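You operate a simulated robot arm through the tools that you are given. There is no shell and no other tool. Be economical: measure what you need, move in short steps, check, and stop when the job is done.

You run a simulated two-armed robot. Do the job below in one go: nothing can be reset, and whatever is moved stays where it is left.

TASK
Pick up the white pot with a grey lid with one hand, pass it to the other hand and put it on the middle shelf under the sorting bench. Set down upright: white pot with a grey lid.

Only the result counts: the job must be done as asked and must still hold three seconds after the hand-in. Knocking over, shifting, dropping, spilling or breaking anything else fails it. A push-on lid holds only when it is set on centred and level and pressed home; a screw cap is set on level and turned clockwise until tight.

THE ROBOT
Two 7-joint arms with two-finger parallel grippers on one trunk, on a base that drives. Base frame: it is fixed to the floor where the robot stands at the start and does not move with it; the origin is under the middle of the robot, x ahead of it, y to its left, z up; the surface under the hand at the start is at about z = 860. Lengths are in mm, angles in rad, forces in N, time in s.
The left shoulder is at the start at [50, 165, 1105], the right one opposite. With the tool pointing down near the work surface each hand reaches from about 240 to 700 mm from the robot's upright axis, wherever it stands, measured 20 degrees to its own side. Places, roughly: middle shelf under the sorting bench [600, -1700, 400]. Payload 3.91 kg a hand.
The tool frame of a hand sits at the grasp point between the pads (the TCP): z along the fingers, y along the line on which they close. The tips reach 30 mm beyond it. The gripper opens to 110 mm. The fingers are 20 mm wide and 10 mm thick; the gripper's body (48 by 112 mm) begins 55 mm behind the TCP.
Orientation is that of the tool frame in the base frame, as [roll, pitch, yaw] about the fixed x, y, z axes, in that order (R = Rz(yaw) Ry(pitch) Rx(roll)). With the fingers straight down and closing along the base's y, the tool's x points along the base's -x, its y along +y and its z along -z.

THE INTERFACE
- The arms move only by the tool move_arm. It takes "left_rows", "right_rows" or both (then of equal length, played together; a hand with none holds still); each is a list of rows, each a list of 3 entries, a list of its own where there are three numbers: the turn, a rotation vector about the base's x, y, z in rad, then the shift along the base's x, y, z in mm, then the opening in per cent of the stroke, from 0 (shut) to 100 (fully open). In form: [[[ax, ay, az], [dx, dy, dz], hand], ...]. A call has 1 to 12 rows; each row shifts and turns the commanded pose from where the row before left it. Rows are played at 5 a second. More than 50 mm and 0.15 rad between two rows, or a gripper value outside its range, and nothing of the call is played. A pose out of reach is approached as far as the arm can. The call stops where the force on the tool passes 40 N (or 10 N more than at its start, if that is more) or the arm is blocked; 0.2 s more then pass. Each finger travels about 45 mm/s and halts on what it meets, pressing with about 39 N; the grip force reading is that of the motor and also rises with nothing between the fingers. The clock runs only during rows and for 0.2 s after the last one: add rows that do not move to give the fingers time. The reply holds the time, the measured pose of the TCP, the force on the tool along the base axes, the opening and the grip force, in the units named above and with some noise, with the torque about the TCP (base axes, N m) and any sound that the robot's microphone picked up.
- Cameras (640 x 400 px; columns grow to the right, rows downward): "scene" is now at [119.2, -19, 1267.7]; the picture's right is [-0.20, -0.98, 0.00], its down [-0.49, 0.10, -0.87] and it looks along [0.85, -0.17, -0.50] (base axes); focal length 289 px, centre (320, 200). "left" rides on the left gripper at [72, -17, -103] in its tool frame; the picture's right is [0.23, 0.97, 0.00], its down [-0.76, 0.18, -0.62] and it looks along [-0.61, 0.14, 0.78] (tool axes); focal length 222 px, centre (320, 200). "right" rides on the right gripper at [72, 17, -103] in its tool frame; the picture's right is [-0.23, 0.97, 0.00], its down [-0.76, -0.18, -0.62] and it looks along [-0.61, -0.14, 0.78] (tool axes); focal length 222 px, centre (320, 200).
- capture(camera): a new picture of that camera. No time passes.
- slide_trunk(by): slides the trunk up (or, below 0, down) by that many mm; the arms and the scene camera ride with it, the base frame stays. It gives what a move gives, with no picture.
- drive_base(legs): drives the robot by 1 to 6 legs, each [ahead, left, turn to the left] in mm, mm and rad, along the robot's own axes; the way and the turn of a leg run together, so that a leg with both is an arc; at most 1500 mm and 3.142 rad a leg. The arms and the cameras ride along, it lands a little off, and it stops where it bumps. It gives what a move gives.
- pan_tilt(pan, tilt): turns the head with the scene camera to pan (to the left, within 1.396 rad either way) and tilt (down, from -0.506 to 1.204), counted from straight ahead of the robot. It gives what a move gives.
- pixel_to_xyz(camera, pixels): for up to 12 pixels [column, row] of the newest picture of that camera ("zoom" is the newest enlarged one), the place [x, y, z] in the base frame of the surface seen there, good to about 2 mm, but the place of the scene camera against the robot may be out by one fixed shift of up to 18 mm in any direction. No time passes.
- enlarge(camera, box): a new picture of the part [left, top, right, bottom] of that camera's present view, enlarged. No time passes.
- hand_in(): hands the job in; it is judged then, once.

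Keep the steps short. Do not move on a guess: measure, check each grasp and each placing, and mend mistakes. In all there are 80 turns and 78 pictures (those below and enlarged ones count). Leave the grippers open and the arms clear of the work at the hand-in unless told otherwise, and finish with a single line.

The tools are called after "Emit:" by a JSON object that holds its "op" and its "data". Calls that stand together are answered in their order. move_arm: Moves the arms, as the interface text tells. Its arguments: {"type":"object","properties":{"left_rows":{"type":"array","items":{"type":"array"}},"right_rows":{"type":"array","items":{"type":"array"}}},"required":[]} The other tools are called the same way: slide_trunk (by) slides the trunk up or down; drive_base (legs) drives the base; pan_tilt (pan, tilt) turns the head that bears the scene camera; capture (camera) takes a picture; pixel_to_xyz (camera, pixels) gives the place of the surface under pixels of a picture; enlarge (camera, box) takes an enlarged picture of a part of a camera's view; hand_in () hands the job in.

At the start:

```text
time_s: 0.0
left_tcp_pos: [464.5, 122.5, 1125.0]
left_ee_rot: [3.141, 0.001, -3.14]
left_force: [-0.6, 0.5, -0.1]
left_torque: [-0.01, 0.04, 0.0]
left_finger_gap: 109.8
left_grip_force: 0.0
right_tcp_pos: [366.2, -199.1, 1062.7]
right_ee_rot: [3.141, -0.002, -3.14]
right_force: [0.0, 0.7, 0.2]
right_torque: [-0.01, 0.01, 0.0]
right_finger_gap: 110.0
right_grip_force: 0.1
trunk travel left (down, up): [-325.0, 178.0]
robot x, y, heading: [3.9, 0.3, 0.006]
head pan, tilt: [-0.201, 0.522]
```

scene: 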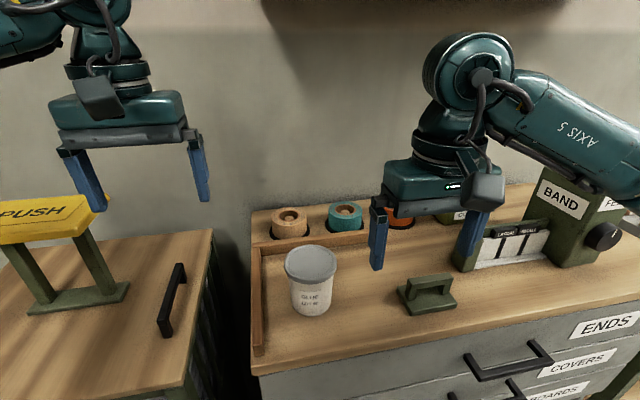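
right: 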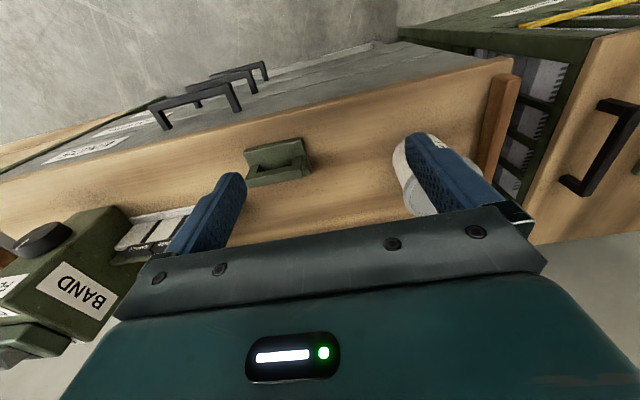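
left: 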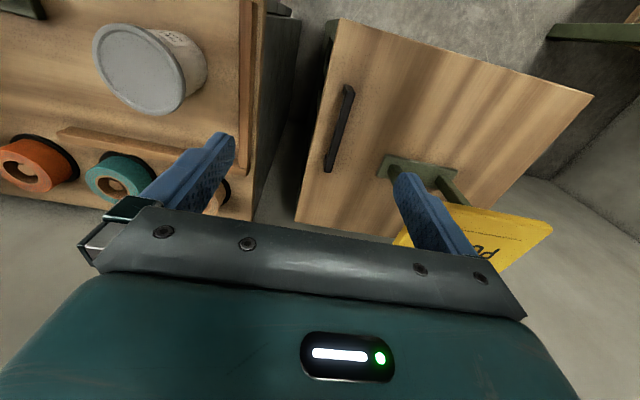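

I see the white pot with its grey lid at about (311,265) in the scene picture and (140,70) in the left one. I'll measure it in both, and measure the bench around it.

Emit:
{"op": "pixel_to_xyz", "data": {"camera": "scene", "pixels": [[311, 262], [286, 264], [337, 264], [311, 248], [311, 280], [311, 300], [311, 313], [295, 310], [360, 320], [427, 290], [258, 290]]}}

Emit:
{"op": "pixel_to_xyz", "data": {"camera": "left", "pixels": [[140, 70], [96, 55], [183, 85], [150, 28], [130, 108], [190, 50], [205, 75], [220, 20]]}}

Emit:
{"op": "enlarge", "data": {"camera": "scene", "box": [250, 190, 410, 350]}}

```text
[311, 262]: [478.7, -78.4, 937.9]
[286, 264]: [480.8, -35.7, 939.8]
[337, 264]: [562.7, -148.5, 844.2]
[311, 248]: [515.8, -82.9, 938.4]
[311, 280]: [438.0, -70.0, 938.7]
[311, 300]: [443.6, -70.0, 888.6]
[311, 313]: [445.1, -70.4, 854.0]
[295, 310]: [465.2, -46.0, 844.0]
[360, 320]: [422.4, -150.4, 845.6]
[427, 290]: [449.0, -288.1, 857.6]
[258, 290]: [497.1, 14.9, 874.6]
```

```text
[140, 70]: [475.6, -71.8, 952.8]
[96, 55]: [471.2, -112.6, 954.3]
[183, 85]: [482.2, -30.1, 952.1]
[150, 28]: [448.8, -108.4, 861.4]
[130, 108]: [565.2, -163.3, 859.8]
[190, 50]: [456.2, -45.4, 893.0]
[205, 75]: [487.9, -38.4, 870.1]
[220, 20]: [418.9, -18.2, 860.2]
```

```text
2.50 times, centred on (330, 270) of scene
```

zoom: 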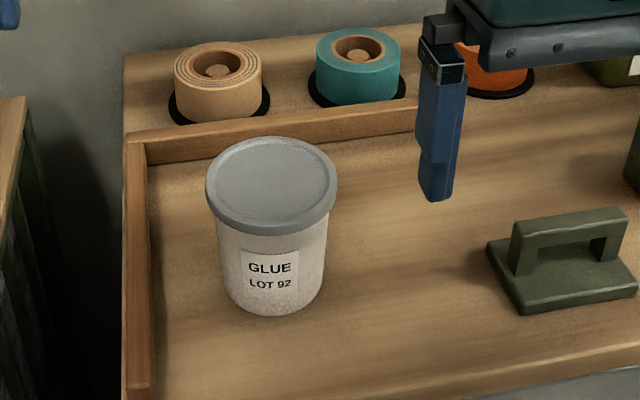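

The left camera, which has no shift, gives a lid top at z≈953, centred near (477,-72). The lid is about 86 mm wide and the bench is at z≈860. Before I choose a grasp, I'll turn the head to the right to see the sorting bench and its shelves.

Emit:
{"op": "pan_tilt", "data": {"pan": -1.25, "tilt": 0.5}}

Emit:
{"op": "capture", "data": {"camera": "scene"}}

```text
time_s: 1.3
left_tcp_pos: [463.9, 123.1, 1126.4]
left_ee_rot: [-3.141, 0.0, -3.14]
left_force: [-0.1, -0.5, -0.6]
left_torque: [0.02, 0.02, 0.04]
left_finger_gap: 110.0
left_grip_force: 0.0
right_tcp_pos: [365.7, -198.4, 1063.4]
right_ee_rot: [3.14, 0.0, -3.141]
right_force: [-0.4, 0.5, -0.2]
right_torque: [-0.03, 0.01, -0.02]
right_finger_gap: 110.1
right_grip_force: 0.1
trunk travel left (down, up): [-325.0, 178.0]
robot x, y, heading: [-1.9, 1.2, -0.002]
head pan, tilt: [-1.25, 0.499]
```

```text
73 pictures are left
```

scene: 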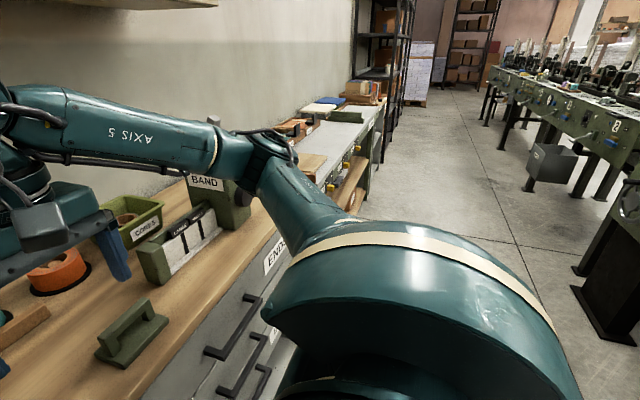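

The sorting bench is further right and mostly hidden by the arm. For a sideways grasp below the lid I need the bench's front edge and the fence, so I'll measure those in the right-hand picture (edge near (300,122), fence near (490,110)).

Emit:
{"op": "pixel_to_xyz", "data": {"camera": "right", "pixels": [[300, 122], [300, 130], [400, 92], [500, 62], [488, 100], [510, 80], [272, 150], [262, 165], [300, 180], [400, 180], [405, 150], [235, 80]]}}

Emit:
{"op": "enlarge", "data": {"camera": "left", "box": [60, 0, 260, 200]}}

```text
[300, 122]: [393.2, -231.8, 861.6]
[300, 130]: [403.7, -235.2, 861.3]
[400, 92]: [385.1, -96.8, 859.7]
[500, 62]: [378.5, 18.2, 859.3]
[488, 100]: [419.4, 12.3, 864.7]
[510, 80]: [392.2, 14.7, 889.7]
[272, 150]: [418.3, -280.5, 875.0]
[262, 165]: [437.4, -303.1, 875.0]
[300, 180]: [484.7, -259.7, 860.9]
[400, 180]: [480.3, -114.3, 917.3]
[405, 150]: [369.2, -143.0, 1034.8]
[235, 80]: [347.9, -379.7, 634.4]
```

```text
2.00 times, centred on (160, 100) of left
```

zoom: 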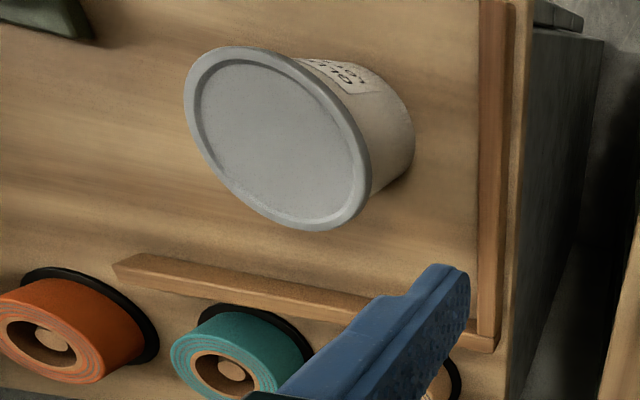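

The bench edge is at x≈375 and the left fence is at y≈12, topping out near z≈890. The lid overhangs the body, so I'll grip the body low and from the side with the right hand, coming from front-right. That leaves the upper body free for the left hand. First I'll back off 120 mm for wrist room and turn the head back to the pot.

Emit:
{"op": "drive_base", "data": {"legs": [[-120, 0, 0]]}}

Emit:
{"op": "move_arm", "data": {"right_rows": [[[0, 0, 0.1163], [0, 0, 0], 100], [[0, 0, 0.1163], [0, 0, 0], 100], [[0, 0, 0.1164], [0, 0, 0], 100], [[0.0465, -0.1277, 0], [0, 0, 0], 100], [[0.0465, -0.1277, 0], [0, 0, 0], 100], [[0.0465, -0.1277, 0], [0, 0, 0], 100], [[0.0465, -0.1277, 0], [0, 0, 0], 100], [[0.0465, -0.1277, 0], [0, 0, 0], 100], [[0.0465, -0.1277, 0], [0, 0, 0], 100], [[0.0465, -0.1277, 0], [0, 0, 0], 100], [[0.0465, -0.1277, 0], [0, 0, 0], 100], [[0.0465, -0.1277, 0], [0, 0, 0], 100]]}}

Emit:
{"op": "pan_tilt", "data": {"pan": -0.2, "tilt": 0.55}}

Emit:
{"op": "capture", "data": {"camera": "scene"}}

```text
time_s: 2.5
left_tcp_pos: [344.6, 124.8, 1125.8]
left_ee_rot: [-3.141, -0.001, -3.137]
left_force: [0.6, 0.0, 0.9]
left_torque: [0.01, -0.02, -0.01]
left_finger_gap: 110.5
left_grip_force: 0.1
right_tcp_pos: [247.1, -197.0, 1063.3]
right_ee_rot: [-3.14, 0.0, -3.139]
right_force: [0.1, 0.7, -0.3]
right_torque: [0.03, 0.0, 0.01]
right_finger_gap: 109.9
right_grip_force: 0.0
trunk travel left (down, up): [-325.0, 178.0]
robot x, y, heading: [-120.8, 2.1, -0.0]
head pan, tilt: [-1.25, 0.499]
```

```text
time_s: 5.1
left_tcp_pos: [344.6, 124.7, 1125.5]
left_ee_rot: [-3.141, 0.002, -3.137]
left_force: [0.3, 0.2, -0.2]
left_torque: [0.0, -0.02, 0.0]
left_finger_gap: 110.0
left_grip_force: 0.0
right_tcp_pos: [317.4, -206.8, 1090.7]
right_ee_rot: [-3.128, 1.225, -2.777]
right_force: [0.1, -0.1, 0.6]
right_torque: [0.01, 0.03, -0.01]
right_finger_gap: 110.0
right_grip_force: 0.0
right hand out of reach, approached as far as the arm can: row 9, 10, 11, 12
trunk travel left (down, up): [-325.0, 178.0]
robot x, y, heading: [-118.7, -1.5, 0.005]
head pan, tilt: [-1.25, 0.499]
```

```text
time_s: 6.4
left_tcp_pos: [344.7, 124.6, 1124.0]
left_ee_rot: [-3.141, -0.002, -3.137]
left_force: [-0.6, 0.3, 0.8]
left_torque: [0.0, -0.03, 0.01]
left_finger_gap: 110.3
left_grip_force: 0.0
right_tcp_pos: [318.4, -207.3, 1090.7]
right_ee_rot: [-3.131, 1.221, -2.779]
right_force: [0.3, -0.4, 0.0]
right_torque: [-0.02, -0.01, 0.02]
right_finger_gap: 110.3
right_grip_force: 0.0
trunk travel left (down, up): [-325.0, 178.0]
robot x, y, heading: [-119.0, -0.3, 0.007]
head pan, tilt: [-0.201, 0.55]
```

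```text
71 pictures are left
```

scene: 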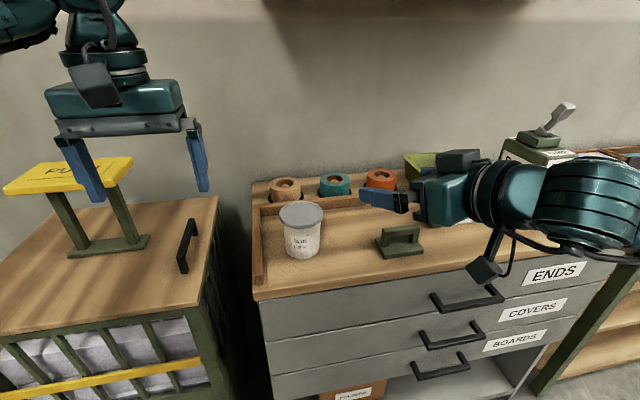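

The orientation is right (pitch 1.22), but the position was pushed out to x=318 by the inner reach limit. I'll make one small forward move to see which pose the next shift counts from.

Emit:
{"op": "move_arm", "data": {"right_rows": [[[0, 0, 0], [40, 0, 0], 100], [[0, 0, 0], [40, 0, 0], 100], [[0, 0, 0], [0, 0, 0], 100]]}}

```text
time_s: 7.2
left_tcp_pos: [345.4, 125.1, 1125.4]
left_ee_rot: [-3.14, 0.0, -3.136]
left_force: [-0.5, 0.8, -0.2]
left_torque: [-0.01, -0.01, -0.01]
left_finger_gap: 110.1
left_grip_force: 0.1
right_tcp_pos: [396.9, -206.9, 1091.7]
right_ee_rot: [-3.13, 1.224, -2.778]
right_force: [0.1, -0.8, -0.9]
right_torque: [0.02, -0.03, -0.02]
right_finger_gap: 109.9
right_grip_force: 0.1
trunk travel left (down, up): [-325.0, 178.0]
robot x, y, heading: [-119.6, -0.1, 0.003]
head pan, tilt: [-0.201, 0.55]
```

The shifts count from the pose actually reached. Next I'll move to the pre-grasp line about 100 mm short of the pot, lower the hand to about z=900, and look.

Emit:
{"op": "move_arm", "data": {"right_rows": [[[0, 0, 0], [-14, 47, 0], 100], [[0, 0, 0], [-13, 47, 0], 100], [[0, 0, 0], [0, 0, -48], 100], [[0, 0, 0], [0, 0, -48], 100], [[0, 0, 0], [0, 0, -48], 100], [[0, 0, 0], [0, 0, -46], 100], [[0, 0, 0], [0, 0, 0], 100]]}}

Emit:
{"op": "capture", "data": {"camera": "right"}}

Emit:
{"op": "capture", "data": {"camera": "scene"}}

Emit:
{"op": "capture", "data": {"camera": "left"}}

```text
time_s: 8.8
left_tcp_pos: [345.7, 125.2, 1124.8]
left_ee_rot: [3.141, 0.001, -3.136]
left_force: [0.1, 0.9, 0.0]
left_torque: [-0.02, -0.02, 0.02]
left_finger_gap: 110.0
left_grip_force: 0.1
right_tcp_pos: [356.3, -144.6, 981.7]
right_ee_rot: [-3.128, 1.224, -2.778]
right_force: [0.8, 0.7, 0.5]
right_torque: [0.0, 0.0, -0.02]
right_finger_gap: 110.0
right_grip_force: 0.0
right hand out of reach, approached as far as the arm can: row 4, 5, 6
trunk travel left (down, up): [-325.0, 178.0]
robot x, y, heading: [-120.7, -0.7, 0.005]
head pan, tilt: [-0.201, 0.55]
```

```text
70 pictures are left
```

right: 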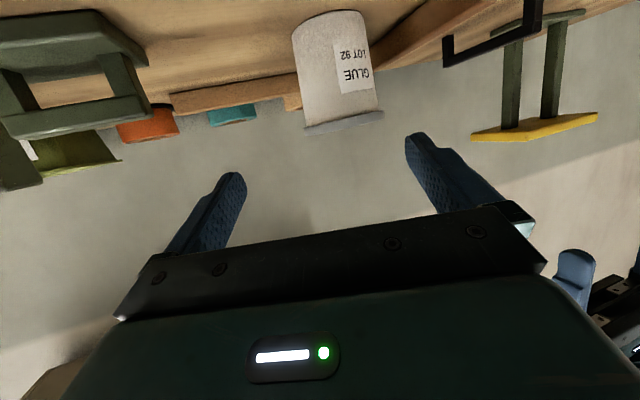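

```text
69 pictures are left
```

scene: 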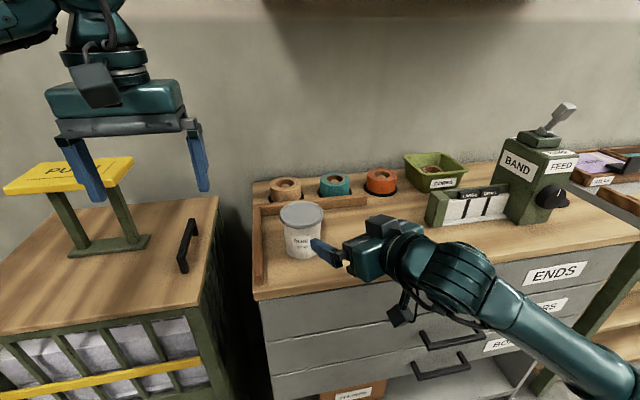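

```text
68 pictures are left
```

left: 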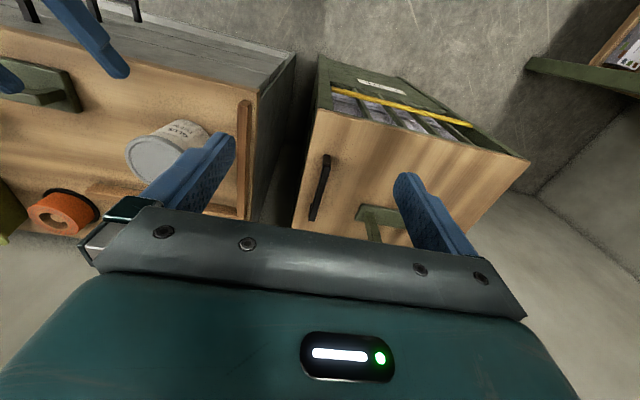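

The right arm can't fold this low so close in: it stopped at (356,-145,982). Sliding the trunk down 90 mm brings the hand to about z=891 without refolding. Before that I'll measure the pot body and lid in this right-hand picture (body about x 295–378, lid rim at y≈120).

Emit:
{"op": "pixel_to_xyz", "data": {"camera": "right", "pixels": [[335, 30], [335, 70], [335, 110], [300, 70], [374, 70], [306, 115], [376, 108], [345, 124], [308, 132], [381, 115], [297, 35], [366, 25]]}}

Emit:
{"op": "slide_trunk", "data": {"by": -90}}

```text
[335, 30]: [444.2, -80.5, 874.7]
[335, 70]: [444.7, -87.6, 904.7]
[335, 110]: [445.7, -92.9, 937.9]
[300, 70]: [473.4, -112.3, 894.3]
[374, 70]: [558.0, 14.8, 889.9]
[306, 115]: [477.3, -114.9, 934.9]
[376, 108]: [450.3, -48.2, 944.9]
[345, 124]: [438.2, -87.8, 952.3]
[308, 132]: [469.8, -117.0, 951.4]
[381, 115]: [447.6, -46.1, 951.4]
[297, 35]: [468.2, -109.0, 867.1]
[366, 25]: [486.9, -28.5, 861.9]
```

```text
time_s: 10.1
left_tcp_pos: [344.2, 123.9, 1036.0]
left_ee_rot: [-3.141, 0.001, -3.136]
left_force: [0.0, 1.1, 0.5]
left_torque: [-0.01, 0.0, 0.01]
left_finger_gap: 109.8
left_grip_force: 0.1
right_tcp_pos: [355.7, -143.6, 892.8]
right_ee_rot: [-3.128, 1.224, -2.78]
right_force: [-0.2, 0.4, -0.9]
right_torque: [0.01, 0.01, -0.05]
right_finger_gap: 110.0
right_grip_force: 0.0
trunk travel left (down, up): [-235.0, 268.0]
robot x, y, heading: [-119.6, 0.1, 0.003]
head pan, tilt: [-0.201, 0.55]
```

The pot body fits a centre of (478,-74) and radius about 37, with the lid underside near z≈942. The bearing from my TCP to the pot is about 30° and my hand's heading is 20.7°. I'll turn 0.16 rad, lower to z≈886, and go in 70 mm of the 126 mm along that bearing.

Emit:
{"op": "move_arm", "data": {"right_rows": [[[0, 0, 0.08], [0, 0, -3], 100], [[0, 0, 0.08], [0, 0, -4], 100], [[0, 0, 0], [30.3, 17.4, 0], 100], [[0, 0, 0], [30.3, 17.4, 0], 100], [[0, 0, 0], [0, 0, 0], 100]]}}

Emit:
{"op": "capture", "data": {"camera": "right"}}

Emit:
{"op": "enlarge", "data": {"camera": "scene", "box": [220, 170, 460, 320]}}

```text
time_s: 11.3
left_tcp_pos: [344.9, 126.1, 1034.1]
left_ee_rot: [3.141, -0.001, -3.137]
left_force: [-0.1, 0.5, -0.4]
left_torque: [0.01, -0.01, -0.05]
left_finger_gap: 110.2
left_grip_force: 0.1
right_tcp_pos: [416.2, -106.0, 882.3]
right_ee_rot: [-3.129, 1.223, -2.619]
right_force: [-0.7, 0.6, -0.6]
right_torque: [-0.01, -0.01, -0.01]
right_finger_gap: 110.0
right_grip_force: 0.1
trunk travel left (down, up): [-235.0, 268.0]
robot x, y, heading: [-121.1, 2.8, 0.007]
head pan, tilt: [-0.201, 0.55]
```

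```text
67 pictures are left
```

right: 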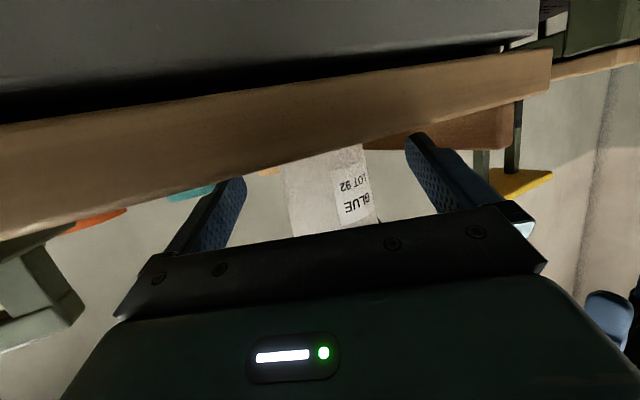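

```text
2.67 times, centred on (340, 245) of scene
```

zoom: 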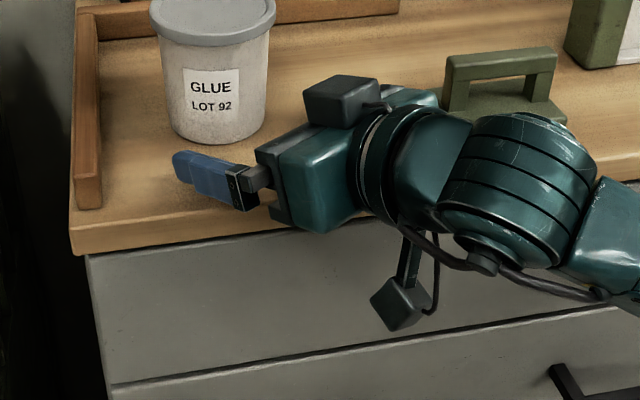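

The hand is level and lined up with the pot. My worry is the hand camera, which hangs below the hand and will come near the bench's front edge at the grasp. I'll measure that edge in the right-hand picture (strip near (300,120)) before going further.

Emit:
{"op": "pixel_to_xyz", "data": {"camera": "right", "pixels": [[300, 150], [300, 130], [300, 115], [450, 90], [450, 115], [150, 150], [150, 185], [320, 200], [320, 170], [355, 170]]}}

Emit:
{"op": "pixel_to_xyz", "data": {"camera": "zoom", "pixels": [[400, 300], [375, 285], [425, 310], [400, 325], [340, 100], [340, 80], [210, 185], [300, 225], [200, 240], [200, 120]]}}

```text
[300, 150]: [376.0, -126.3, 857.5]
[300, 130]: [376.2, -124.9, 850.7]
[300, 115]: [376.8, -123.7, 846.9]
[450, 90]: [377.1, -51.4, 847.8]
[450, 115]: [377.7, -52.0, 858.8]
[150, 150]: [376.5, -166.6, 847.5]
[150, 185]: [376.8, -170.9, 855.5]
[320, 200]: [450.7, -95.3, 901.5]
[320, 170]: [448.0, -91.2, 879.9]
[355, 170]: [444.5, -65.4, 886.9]
```

```text
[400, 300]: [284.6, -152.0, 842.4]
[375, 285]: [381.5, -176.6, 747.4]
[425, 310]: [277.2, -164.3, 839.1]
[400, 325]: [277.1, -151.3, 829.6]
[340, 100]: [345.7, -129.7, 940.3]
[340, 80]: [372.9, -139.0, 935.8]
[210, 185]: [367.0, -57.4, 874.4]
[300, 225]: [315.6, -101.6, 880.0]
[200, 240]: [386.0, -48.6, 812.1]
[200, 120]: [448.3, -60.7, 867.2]
```

The bench edge is at x=376.5. At my present heading the camera would end only about 25 mm off it. Turning back to a 10° heading gives about 35 mm. I'll do that about 55 mm short of the pot at z≈886 and check.

Emit:
{"op": "move_arm", "data": {"right_rows": [[[0, 0, -0.116], [-3, 7, 1], 100], [[0, 0, -0.116], [-2, 7, 1], 100], [[0, 0, -0.116], [-2, 6, 1], 100], [[0, 0, 0], [0, 0, 0], 100]]}}

Emit:
{"op": "capture", "data": {"camera": "right"}}

Emit:
{"op": "enlarge", "data": {"camera": "scene", "box": [220, 170, 460, 320]}}

```text
time_s: 12.3
left_tcp_pos: [344.3, 126.1, 1035.1]
left_ee_rot: [-3.141, -0.001, -3.136]
left_force: [-0.8, -0.4, -0.2]
left_torque: [-0.01, -0.01, 0.05]
left_finger_gap: 109.8
left_grip_force: 0.1
right_tcp_pos: [413.9, -100.0, 884.5]
right_ee_rot: [-3.133, 1.221, -2.739]
right_force: [-0.9, -0.1, 0.0]
right_torque: [0.0, 0.04, 0.0]
right_finger_gap: 109.8
right_grip_force: 0.0
right hand out of reach, approached as far as the arm can: row 2, 3
trunk travel left (down, up): [-235.0, 268.0]
robot x, y, heading: [-120.3, 1.0, 0.006]
head pan, tilt: [-0.201, 0.55]
```

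```text
65 pictures are left
```

right: 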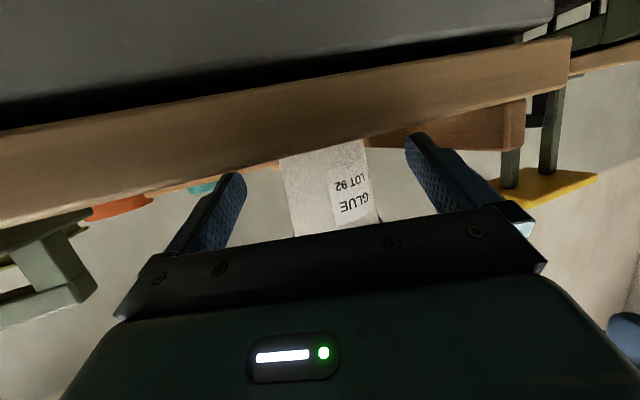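

```text
2.67 times, centred on (340, 245) of scene
```

zoom: 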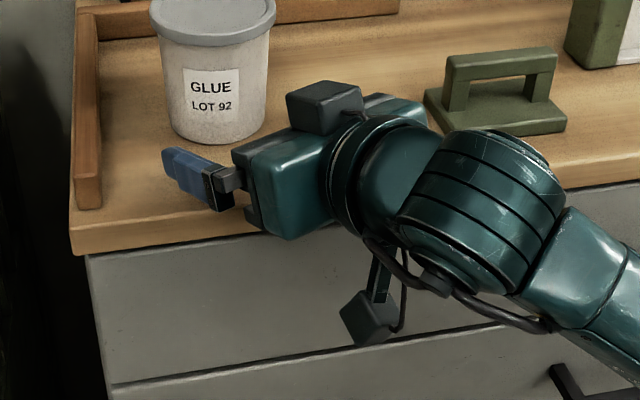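

The wrist limit stopped the turn at a 23° heading, but from (414,-100) the pot lies at 22°, so it is lined up. I'll go in 55 mm in short rows. The force stop guards against any touch.

Emit:
{"op": "move_arm", "data": {"right_rows": [[[0, 0, 0], [12.8, 5.3, 1], 100], [[0, 0, 0], [12.8, 5.3, 1], 100], [[0, 0, 0], [12.8, 5.3, 0], 100], [[0, 0, 0], [12.3, 5.1, 0], 100], [[0, 0, 0], [0, 0, 0], 100]]}}

Emit:
{"op": "capture", "data": {"camera": "right"}}

Emit:
{"op": "enlarge", "data": {"camera": "scene", "box": [220, 170, 460, 320]}}

```text
time_s: 13.5
left_tcp_pos: [345.8, 123.7, 1035.6]
left_ee_rot: [-3.141, -0.002, -3.137]
left_force: [-0.2, 0.3, 0.0]
left_torque: [0.03, -0.01, 0.01]
left_finger_gap: 110.1
left_grip_force: 0.1
right_tcp_pos: [466.0, -79.4, 886.7]
right_ee_rot: [-3.134, 1.223, -2.739]
right_force: [0.1, 0.5, -0.3]
right_torque: [-0.01, 0.0, 0.0]
right_finger_gap: 110.0
right_grip_force: 0.0
trunk travel left (down, up): [-235.0, 268.0]
robot x, y, heading: [-120.8, -0.2, 0.002]
head pan, tilt: [-0.201, 0.55]
```

```text
63 pictures are left
```

right: 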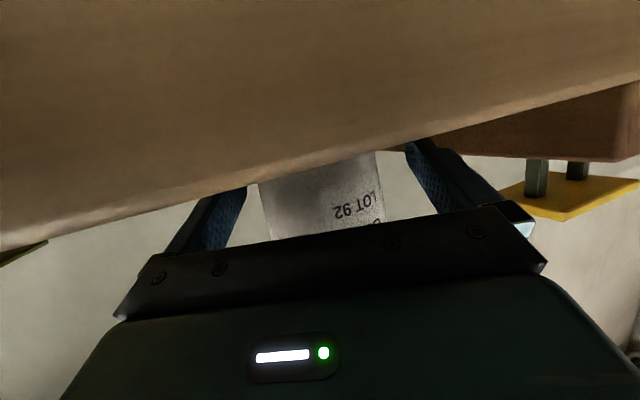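

```text
2.67 times, centred on (340, 245) of scene
```

zoom: 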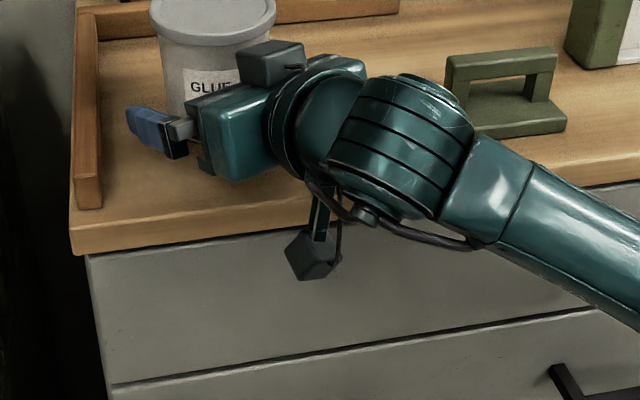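

The fingers straddle the body with no contact force. Next I'll close the right hand.

Emit:
{"op": "move_arm", "data": {"right_rows": [[[0, 0, 0], [0, 0, 0], 75], [[0, 0, 0], [0, 0, 0], 60], [[0, 0, 0], [0, 0, 0], 40], [[0, 0, 0], [0, 0, 0], 0], [[0, 0, 0], [0, 0, 0], 0], [[0, 0, 0], [0, 0, 0], 0]]}}

Emit:
{"op": "enlarge", "data": {"camera": "scene", "box": [220, 170, 460, 320]}}

```text
time_s: 14.9
left_tcp_pos: [344.7, 124.8, 1035.3]
left_ee_rot: [-3.141, 0.0, -3.137]
left_force: [-0.1, -1.2, 0.2]
left_torque: [0.01, 0.0, 0.0]
left_finger_gap: 110.0
left_grip_force: 0.0
right_tcp_pos: [465.8, -81.4, 887.2]
right_ee_rot: [-3.129, 1.223, -2.736]
right_force: [1.2, -2.1, 0.5]
right_torque: [-0.11, -0.04, 0.0]
right_finger_gap: 74.4
right_grip_force: 38.9
trunk travel left (down, up): [-235.0, 268.0]
robot x, y, heading: [-119.3, -0.3, 0.007]
head pan, tilt: [-0.201, 0.55]
```

```text
2.67 times, centred on (340, 245) of scene
```

zoom: 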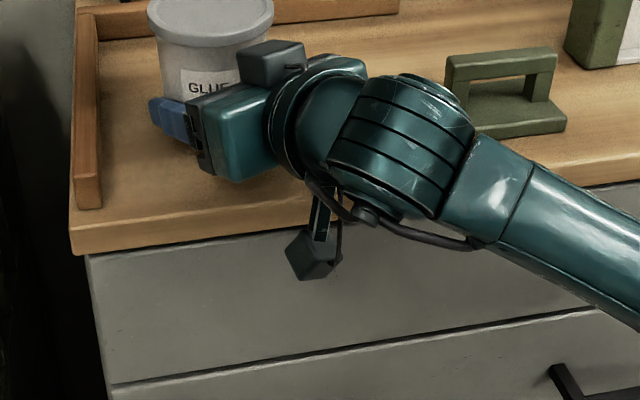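

The fingers stopped at 74.4 mm with a 39 N grip, so the body is held. I'll lift 30 mm slowly, then check the weight and that the pot stays upright.

Emit:
{"op": "move_arm", "data": {"right_rows": [[[0, 0, 0], [0, 0, 8], 0], [[0, 0, 0], [0, 0, 10], 0], [[0, 0, 0], [0, 0, 12], 0], [[0, 0, 0], [0, 0, 0], 0]]}}

Emit:
{"op": "enlarge", "data": {"camera": "scene", "box": [220, 150, 460, 300]}}

```text
time_s: 15.9
left_tcp_pos: [345.6, 124.2, 1035.8]
left_ee_rot: [3.141, -0.001, -3.135]
left_force: [-0.1, 1.0, -0.5]
left_torque: [0.0, -0.03, -0.04]
left_finger_gap: 109.8
left_grip_force: 0.0
right_tcp_pos: [463.7, -78.5, 916.5]
right_ee_rot: [-3.133, 1.22, -2.737]
right_force: [-0.2, 0.2, -3.5]
right_torque: [-0.01, 0.07, 0.02]
right_finger_gap: 74.8
right_grip_force: 39.1
trunk travel left (down, up): [-235.0, 268.0]
robot x, y, heading: [-120.9, -0.5, 0.003]
head pan, tilt: [-0.201, 0.55]
```

```text
2.67 times, centred on (340, 225) of scene
```

zoom: 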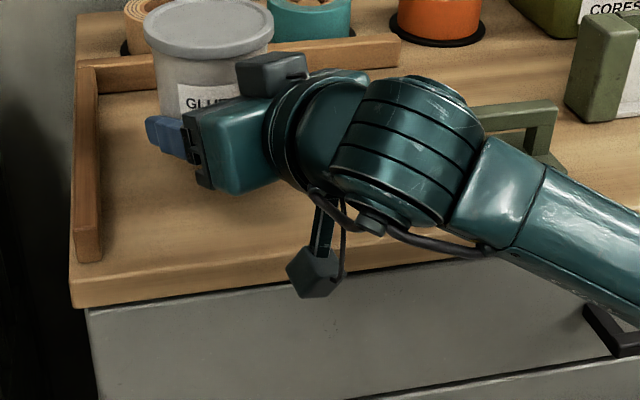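

The pot is held upright and weighs about 3.5 N. I'll lift to z≈1000, backing the hand out toward the robot a little and turning it to a heading of about 45° so that the left hand can come in from the other side.

Emit:
{"op": "move_arm", "data": {"right_rows": [[[0, 0, 0], [0, 0, 25], 0], [[0, 0, 0], [0, 0, 30], 0], [[0, 0, 0], [0, 0, 30], 0], [[0, 0, 0.1], [0, 0, 0], 0], [[0, 0, 0.1], [0, 0, 0], 0], [[0, 0, 0.1], [0, 0, 0], 0], [[0, 0, 0.1], [0, 0, 0], 0], [[0, 0, 0], [0, 0, 0], 0]]}}

Emit:
{"op": "drive_base", "data": {"legs": [[-180, 0, 0]]}}

Emit:
{"op": "capture", "data": {"camera": "scene"}}

```text
time_s: 17.7
left_tcp_pos: [345.8, 124.8, 1035.0]
left_ee_rot: [-3.141, 0.0, -3.136]
left_force: [-0.3, 0.1, -2.0]
left_torque: [0.01, 0.03, 0.03]
left_finger_gap: 110.3
left_grip_force: 0.1
right_tcp_pos: [466.2, -80.3, 1002.7]
right_ee_rot: [-3.133, 1.221, -2.336]
right_force: [-0.3, 0.1, -4.8]
right_torque: [-0.05, 0.04, -0.01]
right_finger_gap: 74.6
right_grip_force: 39.1
trunk travel left (down, up): [-235.0, 268.0]
robot x, y, heading: [-121.4, -2.8, 0.003]
head pan, tilt: [-0.201, 0.55]
```

```text
time_s: 19.2
left_tcp_pos: [164.7, 126.5, 1036.0]
left_ee_rot: [-3.141, 0.0, -3.134]
left_force: [-0.5, -0.5, 0.5]
left_torque: [0.0, -0.01, -0.01]
left_finger_gap: 109.9
left_grip_force: 0.1
right_tcp_pos: [285.0, -78.4, 1002.3]
right_ee_rot: [-3.134, 1.222, -2.335]
right_force: [0.2, 0.2, -4.2]
right_torque: [-0.04, 0.06, 0.01]
right_finger_gap: 74.6
right_grip_force: 39.1
trunk travel left (down, up): [-235.0, 268.0]
robot x, y, heading: [-304.7, -0.8, 0.003]
head pan, tilt: [-0.201, 0.55]
```

```text
59 pictures are left
```

scene: 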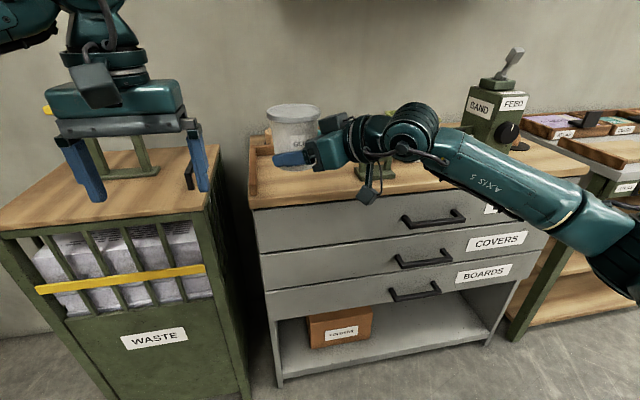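

The way is clear around the hands, and the pot axis should be near (295,-68) with its bottom at z≈976. I'll turn the left hand in place at (165,130) to point right toward the pot: heading -70° first, then the start of the tilt toward level.

Emit:
{"op": "move_arm", "data": {"left_rows": [[[0, 0, -0.1357], [0, 6, 0], 100], [[0, 0, -0.1357], [0, 6, 0], 100], [[0, 0, -0.1357], [0, 6, 0], 100], [[0, 0, -0.1357], [0, 6, 0], 100], [[0, 0, -0.1357], [0, 6, 0], 100], [[0, 0, -0.1357], [0, 6, 0], 100], [[0, 0, -0.1357], [0, 6, 0], 100], [[0, 0, -0.1357], [0, 6, 0], 100], [[0, 0, -0.1357], [0, 6, 0], 100], [[-0.1344, -0.0489, 0], [0, 0, 0], 100], [[-0.1344, -0.0489, 0], [0, 0, 0], 100]]}}

Emit:
{"op": "move_arm", "data": {"left_rows": [[[-0.1344, -0.0489, 0], [0, 0, 0], 100], [[-0.1344, -0.0489, 0], [0, 0, 0], 100], [[-0.1344, -0.0489, 0], [0, 0, 0], 100], [[-0.1344, -0.0489, 0], [0, 0, 0], 100], [[-0.1344, -0.0489, 0], [0, 0, 0], 100], [[-0.1344, -0.0489, 0], [0, 0, 0], 100], [[-0.1344, -0.0489, 0], [0, 0, 0], 100], [[-0.1344, -0.0489, 0], [0, 0, 0], 100], [[0, 0, 0], [0, 0, 0], 100]]}}

Emit:
{"op": "capture", "data": {"camera": "scene"}}

Emit:
{"op": "capture", "data": {"camera": "left"}}

```text
time_s: 21.6
left_tcp_pos: [88.3, 130.9, 1015.8]
left_ee_rot: [-3.139, 0.288, 1.928]
left_force: [-0.7, 0.6, 0.6]
left_torque: [0.01, 0.01, 0.03]
left_finger_gap: 109.6
left_grip_force: 0.1
left hand out of reach, approached as far as the arm can: row 7, 8, 9
right_tcp_pos: [287.1, -78.8, 1002.0]
right_ee_rot: [-3.134, 1.22, -2.336]
right_force: [-0.3, -0.4, -4.6]
right_torque: [-0.05, 0.07, 0.0]
right_finger_gap: 74.5
right_grip_force: 39.3
trunk travel left (down, up): [-235.0, 268.0]
robot x, y, heading: [-300.0, -2.7, 0.007]
head pan, tilt: [-0.201, 0.55]
```

```text
time_s: 23.6
left_tcp_pos: [67.1, 116.1, 1062.0]
left_ee_rot: [-3.042, 1.095, 2.021]
left_force: [-1.1, 0.0, 0.5]
left_torque: [0.04, -0.03, 0.0]
left_finger_gap: 110.3
left_grip_force: 0.1
left hand out of reach, approached as far as the arm can: row 2, 3, 4, 5, 6, 7, 8
right_tcp_pos: [285.4, -78.8, 1001.3]
right_ee_rot: [-3.131, 1.222, -2.336]
right_force: [0.4, 0.2, -4.0]
right_torque: [-0.03, 0.06, 0.01]
right_finger_gap: 74.8
right_grip_force: 38.9
trunk travel left (down, up): [-235.0, 268.0]
robot x, y, heading: [-301.2, -2.7, 0.003]
head pan, tilt: [-0.201, 0.55]
```

```text
58 pictures are left
```

scene: 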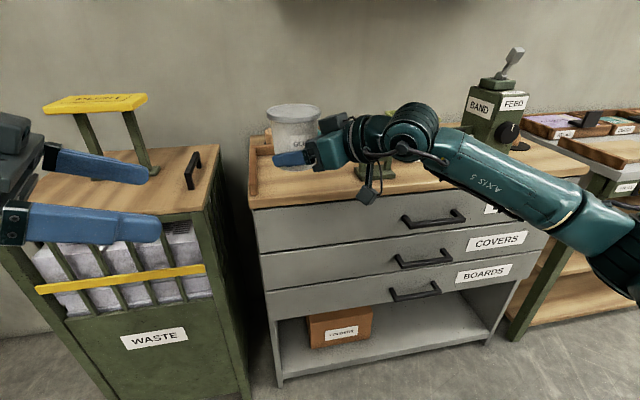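

```text
57 pictures are left
```

left: 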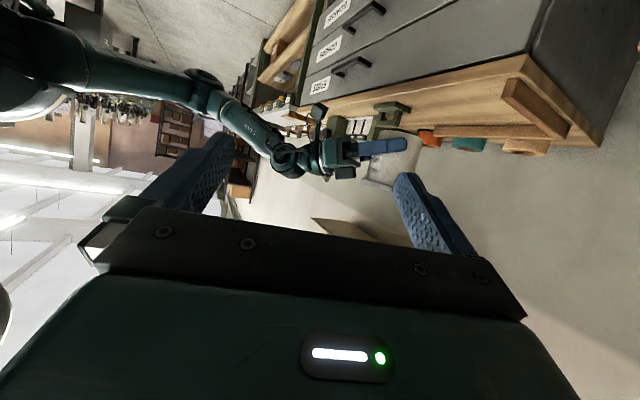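

The left hand now points at about -70° heading and 27° down, but it was pulled in to x=67. I'll move it forward to about x=200, where it has reach, and finish levelling there.

Emit:
{"op": "move_arm", "data": {"left_rows": [[[0, 0, 0], [45, 12, -5], 100], [[0, 0, 0], [45, 12, -5], 100], [[0, 0, 0], [45, 12, -5], 100], [[-0.098, -0.052, -0.008], [0, 0, 0], 100], [[-0.098, -0.052, -0.008], [0, 0, 0], 100], [[-0.098, -0.052, -0.008], [0, 0, 0], 100], [[0, 0, 0], [0, 0, 0], 100]]}}

Emit:
{"op": "capture", "data": {"camera": "left"}}

Emit:
{"op": "capture", "data": {"camera": "scene"}}

```text
time_s: 25.2
left_tcp_pos: [67.6, 115.8, 1062.6]
left_ee_rot: [-3.043, 1.093, 2.021]
left_force: [-0.5, 0.1, 0.6]
left_torque: [-0.01, 0.0, -0.01]
left_finger_gap: 110.0
left_grip_force: 0.1
left hand out of reach, approached as far as the arm can: row 1, 2, 3, 4, 5, 6
right_tcp_pos: [286.4, -79.5, 1000.5]
right_ee_rot: [-3.133, 1.223, -2.336]
right_force: [-0.4, -1.1, -4.5]
right_torque: [-0.04, 0.06, 0.02]
right_finger_gap: 74.7
right_grip_force: 39.3
trunk travel left (down, up): [-235.0, 268.0]
robot x, y, heading: [-302.2, -0.7, 0.006]
head pan, tilt: [-0.201, 0.55]
```

```text
56 pictures are left
```

left: 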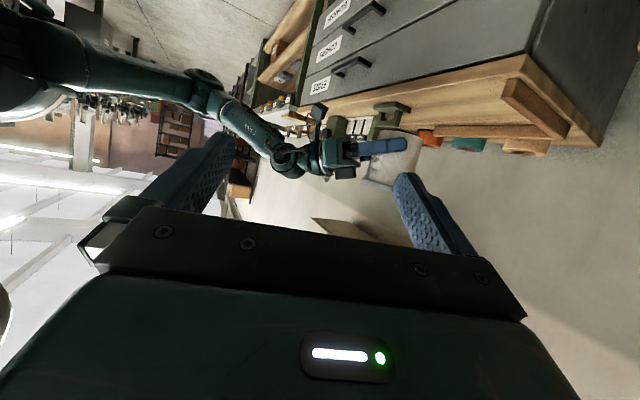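

```text
55 pictures are left
```

scene: 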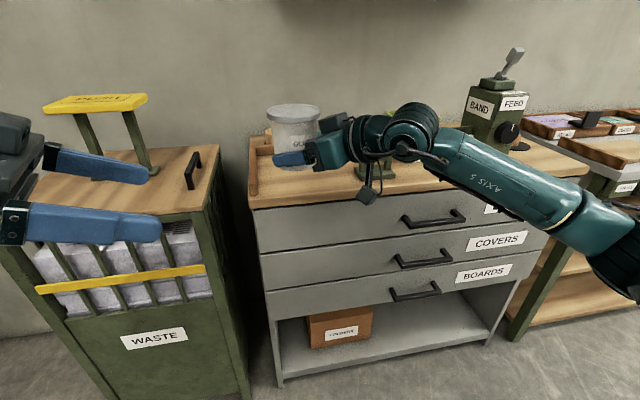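

The left arm is stuck against a joint limit in that folded-in pose. I'll unwind it: tilt back down, then yaw back. In the same rows I'll bring the right hand and pot to the middle (y +72) and yaw it 0.4 rad further, so the two hands can meet more nearly opposite each other.

Emit:
{"op": "move_arm", "data": {"left_rows": [[[0.1344, 0.0489, 0], [0, 0, 0], 100], [[0.1344, 0.0489, 0], [0, 0, 0], 100], [[0.1344, 0.0489, 0], [0, 0, 0], 100], [[0.1344, 0.0489, 0], [0, 0, 0], 100], [[0.1344, 0.0489, 0], [0, 0, 0], 100], [[0.1344, 0.0489, 0], [0, 0, 0], 100], [[0.1344, 0.0489, 0], [0, 0, 0], 100], [[0.13, 0.0489, 0], [0, 0, 0], 100], [[0, 0, 0.14], [10, 5, 0], 100], [[0, 0, 0.14], [20, 5, 0], 100], [[0, 0, 0.14], [30, 5, 0], 100], [[0, 0, 0.14], [30, 5, 0], 100]], "right_rows": [[[0, 0, 0.035], [0, 6, 0], 0], [[0, 0, 0.035], [0, 6, 0], 0], [[0, 0, 0.035], [0, 6, 0], 0], [[0, 0, 0.035], [0, 6, 0], 0], [[0, 0, 0.035], [0, 6, 0], 0], [[0, 0, 0.035], [0, 6, 0], 0], [[0, 0, 0.035], [0, 6, 0], 0], [[0, 0, 0.035], [0, 6, 0], 0], [[0, 0, 0.035], [0, 6, 0], 0], [[0, 0, 0.035], [0, 6, 0], 0], [[0, 0, 0.035], [0, 6, 0], 0], [[0, 0, 0.035], [0, 6, 0], 0]]}}

Emit:
{"op": "capture", "data": {"camera": "scene"}}

```text
time_s: 27.8
left_tcp_pos: [157.3, 137.3, 1065.0]
left_ee_rot: [-3.134, -0.047, 2.529]
left_force: [-1.3, -1.1, -0.6]
left_torque: [-0.01, 0.02, 0.0]
left_finger_gap: 110.0
left_grip_force: 0.0
right_tcp_pos: [281.9, 32.3, 998.1]
right_ee_rot: [-3.136, 1.304, -2.11]
right_force: [-0.1, 0.0, -4.5]
right_torque: [-0.01, 0.03, -0.01]
right_finger_gap: 74.5
right_grip_force: 39.2
right hand out of reach, approached as far as the arm can: row 3, 4, 5, 8, 9, 11, 12
trunk travel left (down, up): [-235.0, 268.0]
robot x, y, heading: [-300.0, -3.9, 0.013]
head pan, tilt: [-0.201, 0.55]
```

```text
54 pictures are left
```

scene: 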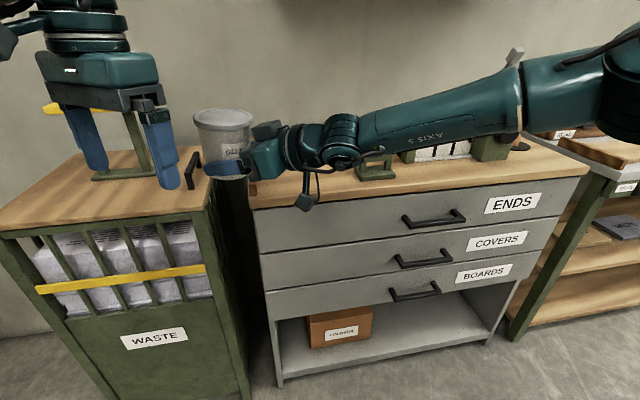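

The right hand reached a 59° heading and picked up about 5° of pitch as it drifted to y=32. I'll put its pitch back and bring it to y≈-5. Together with that, the left hand goes forward to x≈220 and tilts level along its present -35° heading.

Emit:
{"op": "move_arm", "data": {"left_rows": [[[0, 0, 0], [30, 10, 0], 100], [[0, 0, 0], [30, 10, 0], 100], [[-0.0804, -0.1147, 0], [0, 0, 0], 100], [[-0.0804, -0.1147, 0], [0, 0, 0], 100], [[-0.0804, -0.1147, 0], [0, 0, 0], 100], [[-0.0804, -0.1147, 0], [0, 0, 0], 100], [[-0.0804, -0.1147, 0], [0, 0, 0], 100], [[-0.0804, -0.1147, 0], [0, 0, 0], 100], [[-0.0804, -0.1147, 0], [0, 0, 0], 100], [[-0.0804, -0.1147, 0], [0, 0, 0], 100], [[-0.0804, -0.1147, 0], [0, 0, 0], 100], [[0, 0, 0], [0, 0, 0], 100]], "right_rows": [[[0, 0, 0], [0, -20, 0], 0], [[-0.035, 0.021, 0], [0, -18, 0], 0], [[-0.035, 0.021, 0], [0, 0, 0], 0], [[0, 0, 0], [0, 0, 0], 0], [[0, 0, 0], [0, 0, 0], 0], [[0, 0, 0], [0, 0, 0], 0], [[0, 0, 0], [0, 0, 0], 0], [[0, 0, 0], [0, 0, 0], 0], [[0, 0, 0], [0, 0, 0], 0], [[0, 0, 0], [0, 0, 0], 0], [[0, 0, 0], [0, 0, 0], 0], [[0, 0, 0], [0, 0, 0], 0]]}}

Emit:
{"op": "capture", "data": {"camera": "scene"}}

Emit:
{"op": "capture", "data": {"camera": "left"}}

```text
time_s: 30.4
left_tcp_pos: [217.7, 156.5, 1065.5]
left_ee_rot: [3.139, 1.219, 2.518]
left_force: [-0.5, -0.1, 0.0]
left_torque: [0.01, 0.0, 0.02]
left_finger_gap: 110.1
left_grip_force: 0.1
right_tcp_pos: [282.9, -4.8, 997.3]
right_ee_rot: [-3.128, 1.199, -2.066]
right_force: [0.0, 0.3, -4.1]
right_torque: [-0.09, 0.03, 0.0]
right_finger_gap: 74.5
right_grip_force: 39.3
trunk travel left (down, up): [-235.0, 268.0]
robot x, y, heading: [-298.2, -1.5, 0.009]
head pan, tilt: [-0.201, 0.55]
```

```text
53 pictures are left
```

scene: 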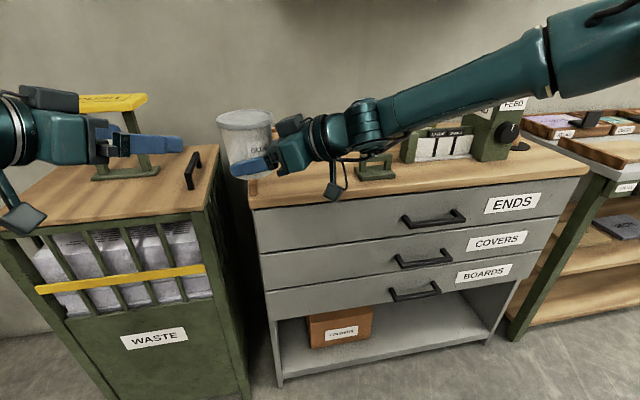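

```text
52 pictures are left
```

left: 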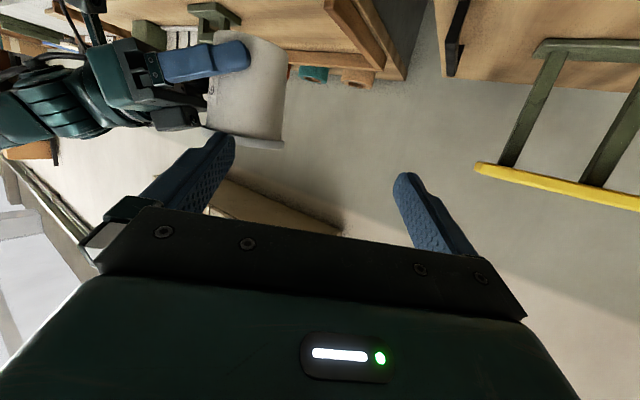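

The left hand is level enough (20° down, heading -36°) and sees the pot at about (245,90), held by the right hand. I'll measure the pot's position with the left camera before closing in.

Emit:
{"op": "pixel_to_xyz", "data": {"camera": "left", "pixels": [[245, 60], [245, 90], [245, 120], [230, 90], [265, 90], [275, 100], [245, 136], [220, 131], [275, 143], [250, 42], [258, 35], [282, 70]]}}

Emit:
{"op": "enlarge", "data": {"camera": "left", "box": [150, 10, 350, 170]}}

```text
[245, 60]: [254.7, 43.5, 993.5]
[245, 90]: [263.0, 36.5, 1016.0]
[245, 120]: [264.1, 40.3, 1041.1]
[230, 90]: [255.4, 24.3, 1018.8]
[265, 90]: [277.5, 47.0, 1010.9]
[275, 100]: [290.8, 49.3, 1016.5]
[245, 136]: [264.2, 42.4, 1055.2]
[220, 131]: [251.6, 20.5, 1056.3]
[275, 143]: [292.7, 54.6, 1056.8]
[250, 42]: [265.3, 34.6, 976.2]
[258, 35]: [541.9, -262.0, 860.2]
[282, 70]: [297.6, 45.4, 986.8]
```

```text
2.50 times, centred on (250, 90) of left
```

zoom: 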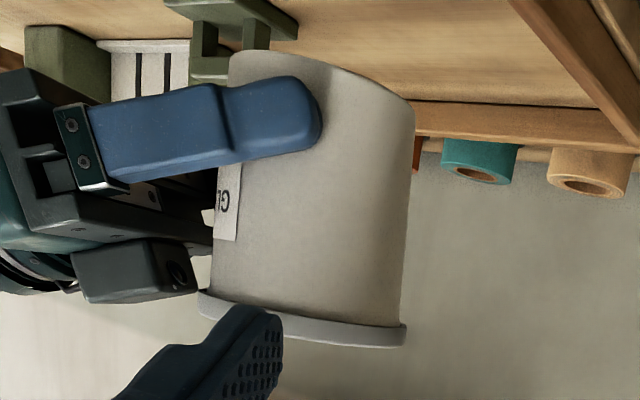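

The pot axis fits (289,11) with its top at about z=1057. A black box on the right gripper sits beside the upper part of the pot, so I'll measure it to keep the left fingertip clear.

Emit:
{"op": "pixel_to_xyz", "data": {"camera": "zoom", "pixels": [[180, 260], [120, 270], [190, 288], [160, 242], [90, 300], [195, 250], [130, 187], [200, 200], [310, 120], [100, 150], [380, 330], [230, 300]]}}

```text
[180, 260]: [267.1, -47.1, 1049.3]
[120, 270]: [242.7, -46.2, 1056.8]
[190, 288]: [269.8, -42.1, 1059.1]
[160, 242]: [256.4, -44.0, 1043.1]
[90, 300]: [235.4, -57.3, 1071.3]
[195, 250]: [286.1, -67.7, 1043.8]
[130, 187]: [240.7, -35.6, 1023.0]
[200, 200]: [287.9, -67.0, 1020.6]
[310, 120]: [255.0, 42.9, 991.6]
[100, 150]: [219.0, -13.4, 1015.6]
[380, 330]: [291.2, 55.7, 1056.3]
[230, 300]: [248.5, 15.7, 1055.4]
```

The box's underside is near z=1043, beyond where my fingertip will go. The plan for the left hand is heading -60°, 6° down, finger centre at z≈1028, which is above the right fingers and below the lid. First I'll go to a point 75 mm short, at (243,90,1030).

Emit:
{"op": "move_arm", "data": {"left_rows": [[[0, 0, -0.14], [5, -13, -7], 100], [[0, 0, -0.14], [5, -13, -7], 100], [[0, 0, -0.14], [5, -13, -7], 100], [[-0.107, -0.062, 0], [5, -13, -7], 90], [[-0.107, -0.062, 0], [6, -14, -7], 79], [[0, 0, 0], [0, 0, 0], 79], [[0, 0, 0], [0, 0, 0], 79]]}}

Emit:
{"op": "capture", "data": {"camera": "left"}}

Emit:
{"op": "capture", "data": {"camera": "scene"}}

```text
time_s: 32.0
left_tcp_pos: [223.0, 100.9, 1035.2]
left_ee_rot: [-2.92, 1.453, 2.488]
left_force: [0.7, -0.2, -0.6]
left_torque: [0.01, -0.01, 0.02]
left_finger_gap: 86.6
left_grip_force: 0.0
left hand out of reach, approached as far as the arm can: row 2, 3
right_tcp_pos: [283.1, -5.4, 997.2]
right_ee_rot: [-3.126, 1.199, -2.065]
right_force: [0.3, 0.3, -4.2]
right_torque: [-0.08, 0.06, -0.02]
right_finger_gap: 74.4
right_grip_force: 39.0
trunk travel left (down, up): [-235.0, 268.0]
robot x, y, heading: [-300.3, -0.2, 0.008]
head pan, tilt: [-0.201, 0.55]
```

```text
50 pictures are left
```

left: 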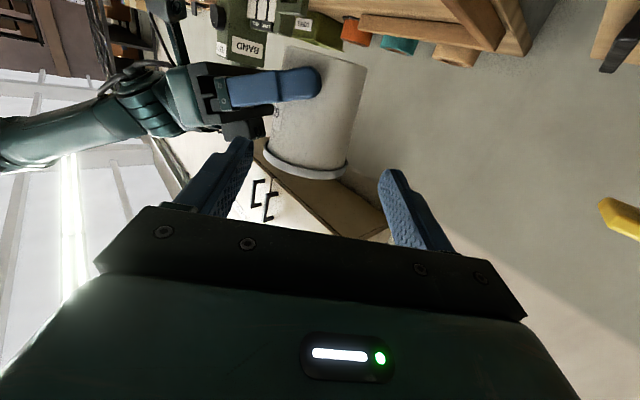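

```text
49 pictures are left
```

scene: 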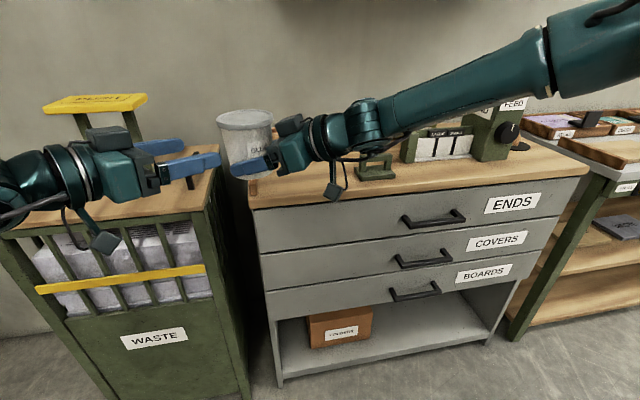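

The left hand is now at heading -50°, 6.6° down, with 86 mm open and the pot between the fingers in its picture. I'll correct 7 mm sideways and go 60 of the 95 mm forward.

Emit:
{"op": "move_arm", "data": {"left_rows": [[[0, 0, 0], [-5, -4.4, -3], 79], [[0, 0, 0], [12.8, -15.4, -2], 79], [[0, 0, 0], [12.8, -15.4, 0], 79], [[0, 0, 0], [12.8, -15.4, 0], 79], [[0, 0, 0], [0, 0, 0], 79]]}}

Emit:
{"op": "capture", "data": {"camera": "left"}}

Emit:
{"op": "enlarge", "data": {"camera": "scene", "box": [80, 60, 400, 260]}}

```text
time_s: 33.2
left_tcp_pos: [256.4, 50.5, 1030.8]
left_ee_rot: [-2.926, 1.453, 2.485]
left_force: [0.0, -0.9, -0.9]
left_torque: [-0.03, -0.01, 0.01]
left_finger_gap: 87.1
left_grip_force: 0.0
right_tcp_pos: [283.0, -6.0, 996.9]
right_ee_rot: [-3.129, 1.2, -2.063]
right_force: [0.2, 0.3, -3.4]
right_torque: [-0.06, 0.08, 0.02]
right_finger_gap: 74.4
right_grip_force: 38.9
trunk travel left (down, up): [-235.0, 268.0]
robot x, y, heading: [-300.5, 1.4, 0.006]
head pan, tilt: [-0.201, 0.55]
```

```text
48 pictures are left
```

left: 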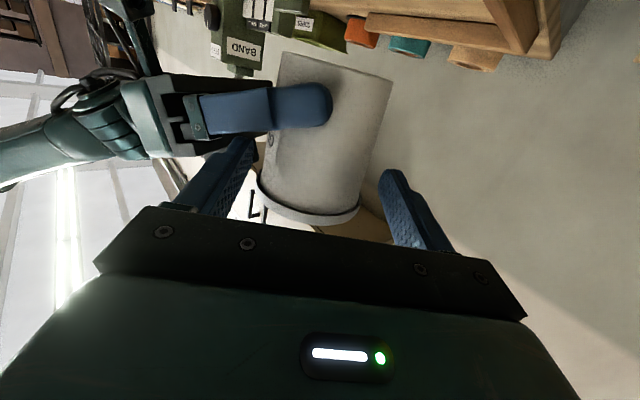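

```text
2.00 times, centred on (240, 160) of scene
```

zoom: 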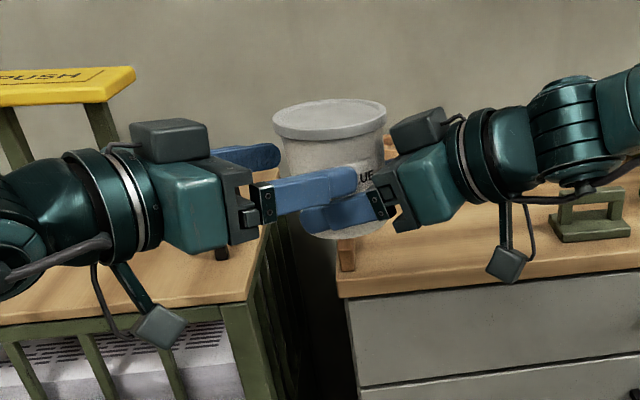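

The left fingers are just above the right fingers and below the lid, as planned. I'll re-measure the pot from here before the last 35 mm.

Emit:
{"op": "pixel_to_xyz", "data": {"camera": "left", "pixels": [[320, 180], [340, 180], [300, 180], [360, 185], [280, 170], [370, 150], [320, 205], [290, 205], [350, 210], [320, 195], [235, 160], [385, 190]]}}

```text
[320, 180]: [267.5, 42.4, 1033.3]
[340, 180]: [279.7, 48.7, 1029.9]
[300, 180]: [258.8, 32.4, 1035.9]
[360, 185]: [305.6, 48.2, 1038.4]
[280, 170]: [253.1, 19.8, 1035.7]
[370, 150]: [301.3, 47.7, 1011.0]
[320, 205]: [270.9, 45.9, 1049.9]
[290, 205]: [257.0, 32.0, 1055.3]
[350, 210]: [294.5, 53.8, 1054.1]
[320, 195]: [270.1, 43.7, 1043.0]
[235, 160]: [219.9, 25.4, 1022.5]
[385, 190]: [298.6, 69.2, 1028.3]
```

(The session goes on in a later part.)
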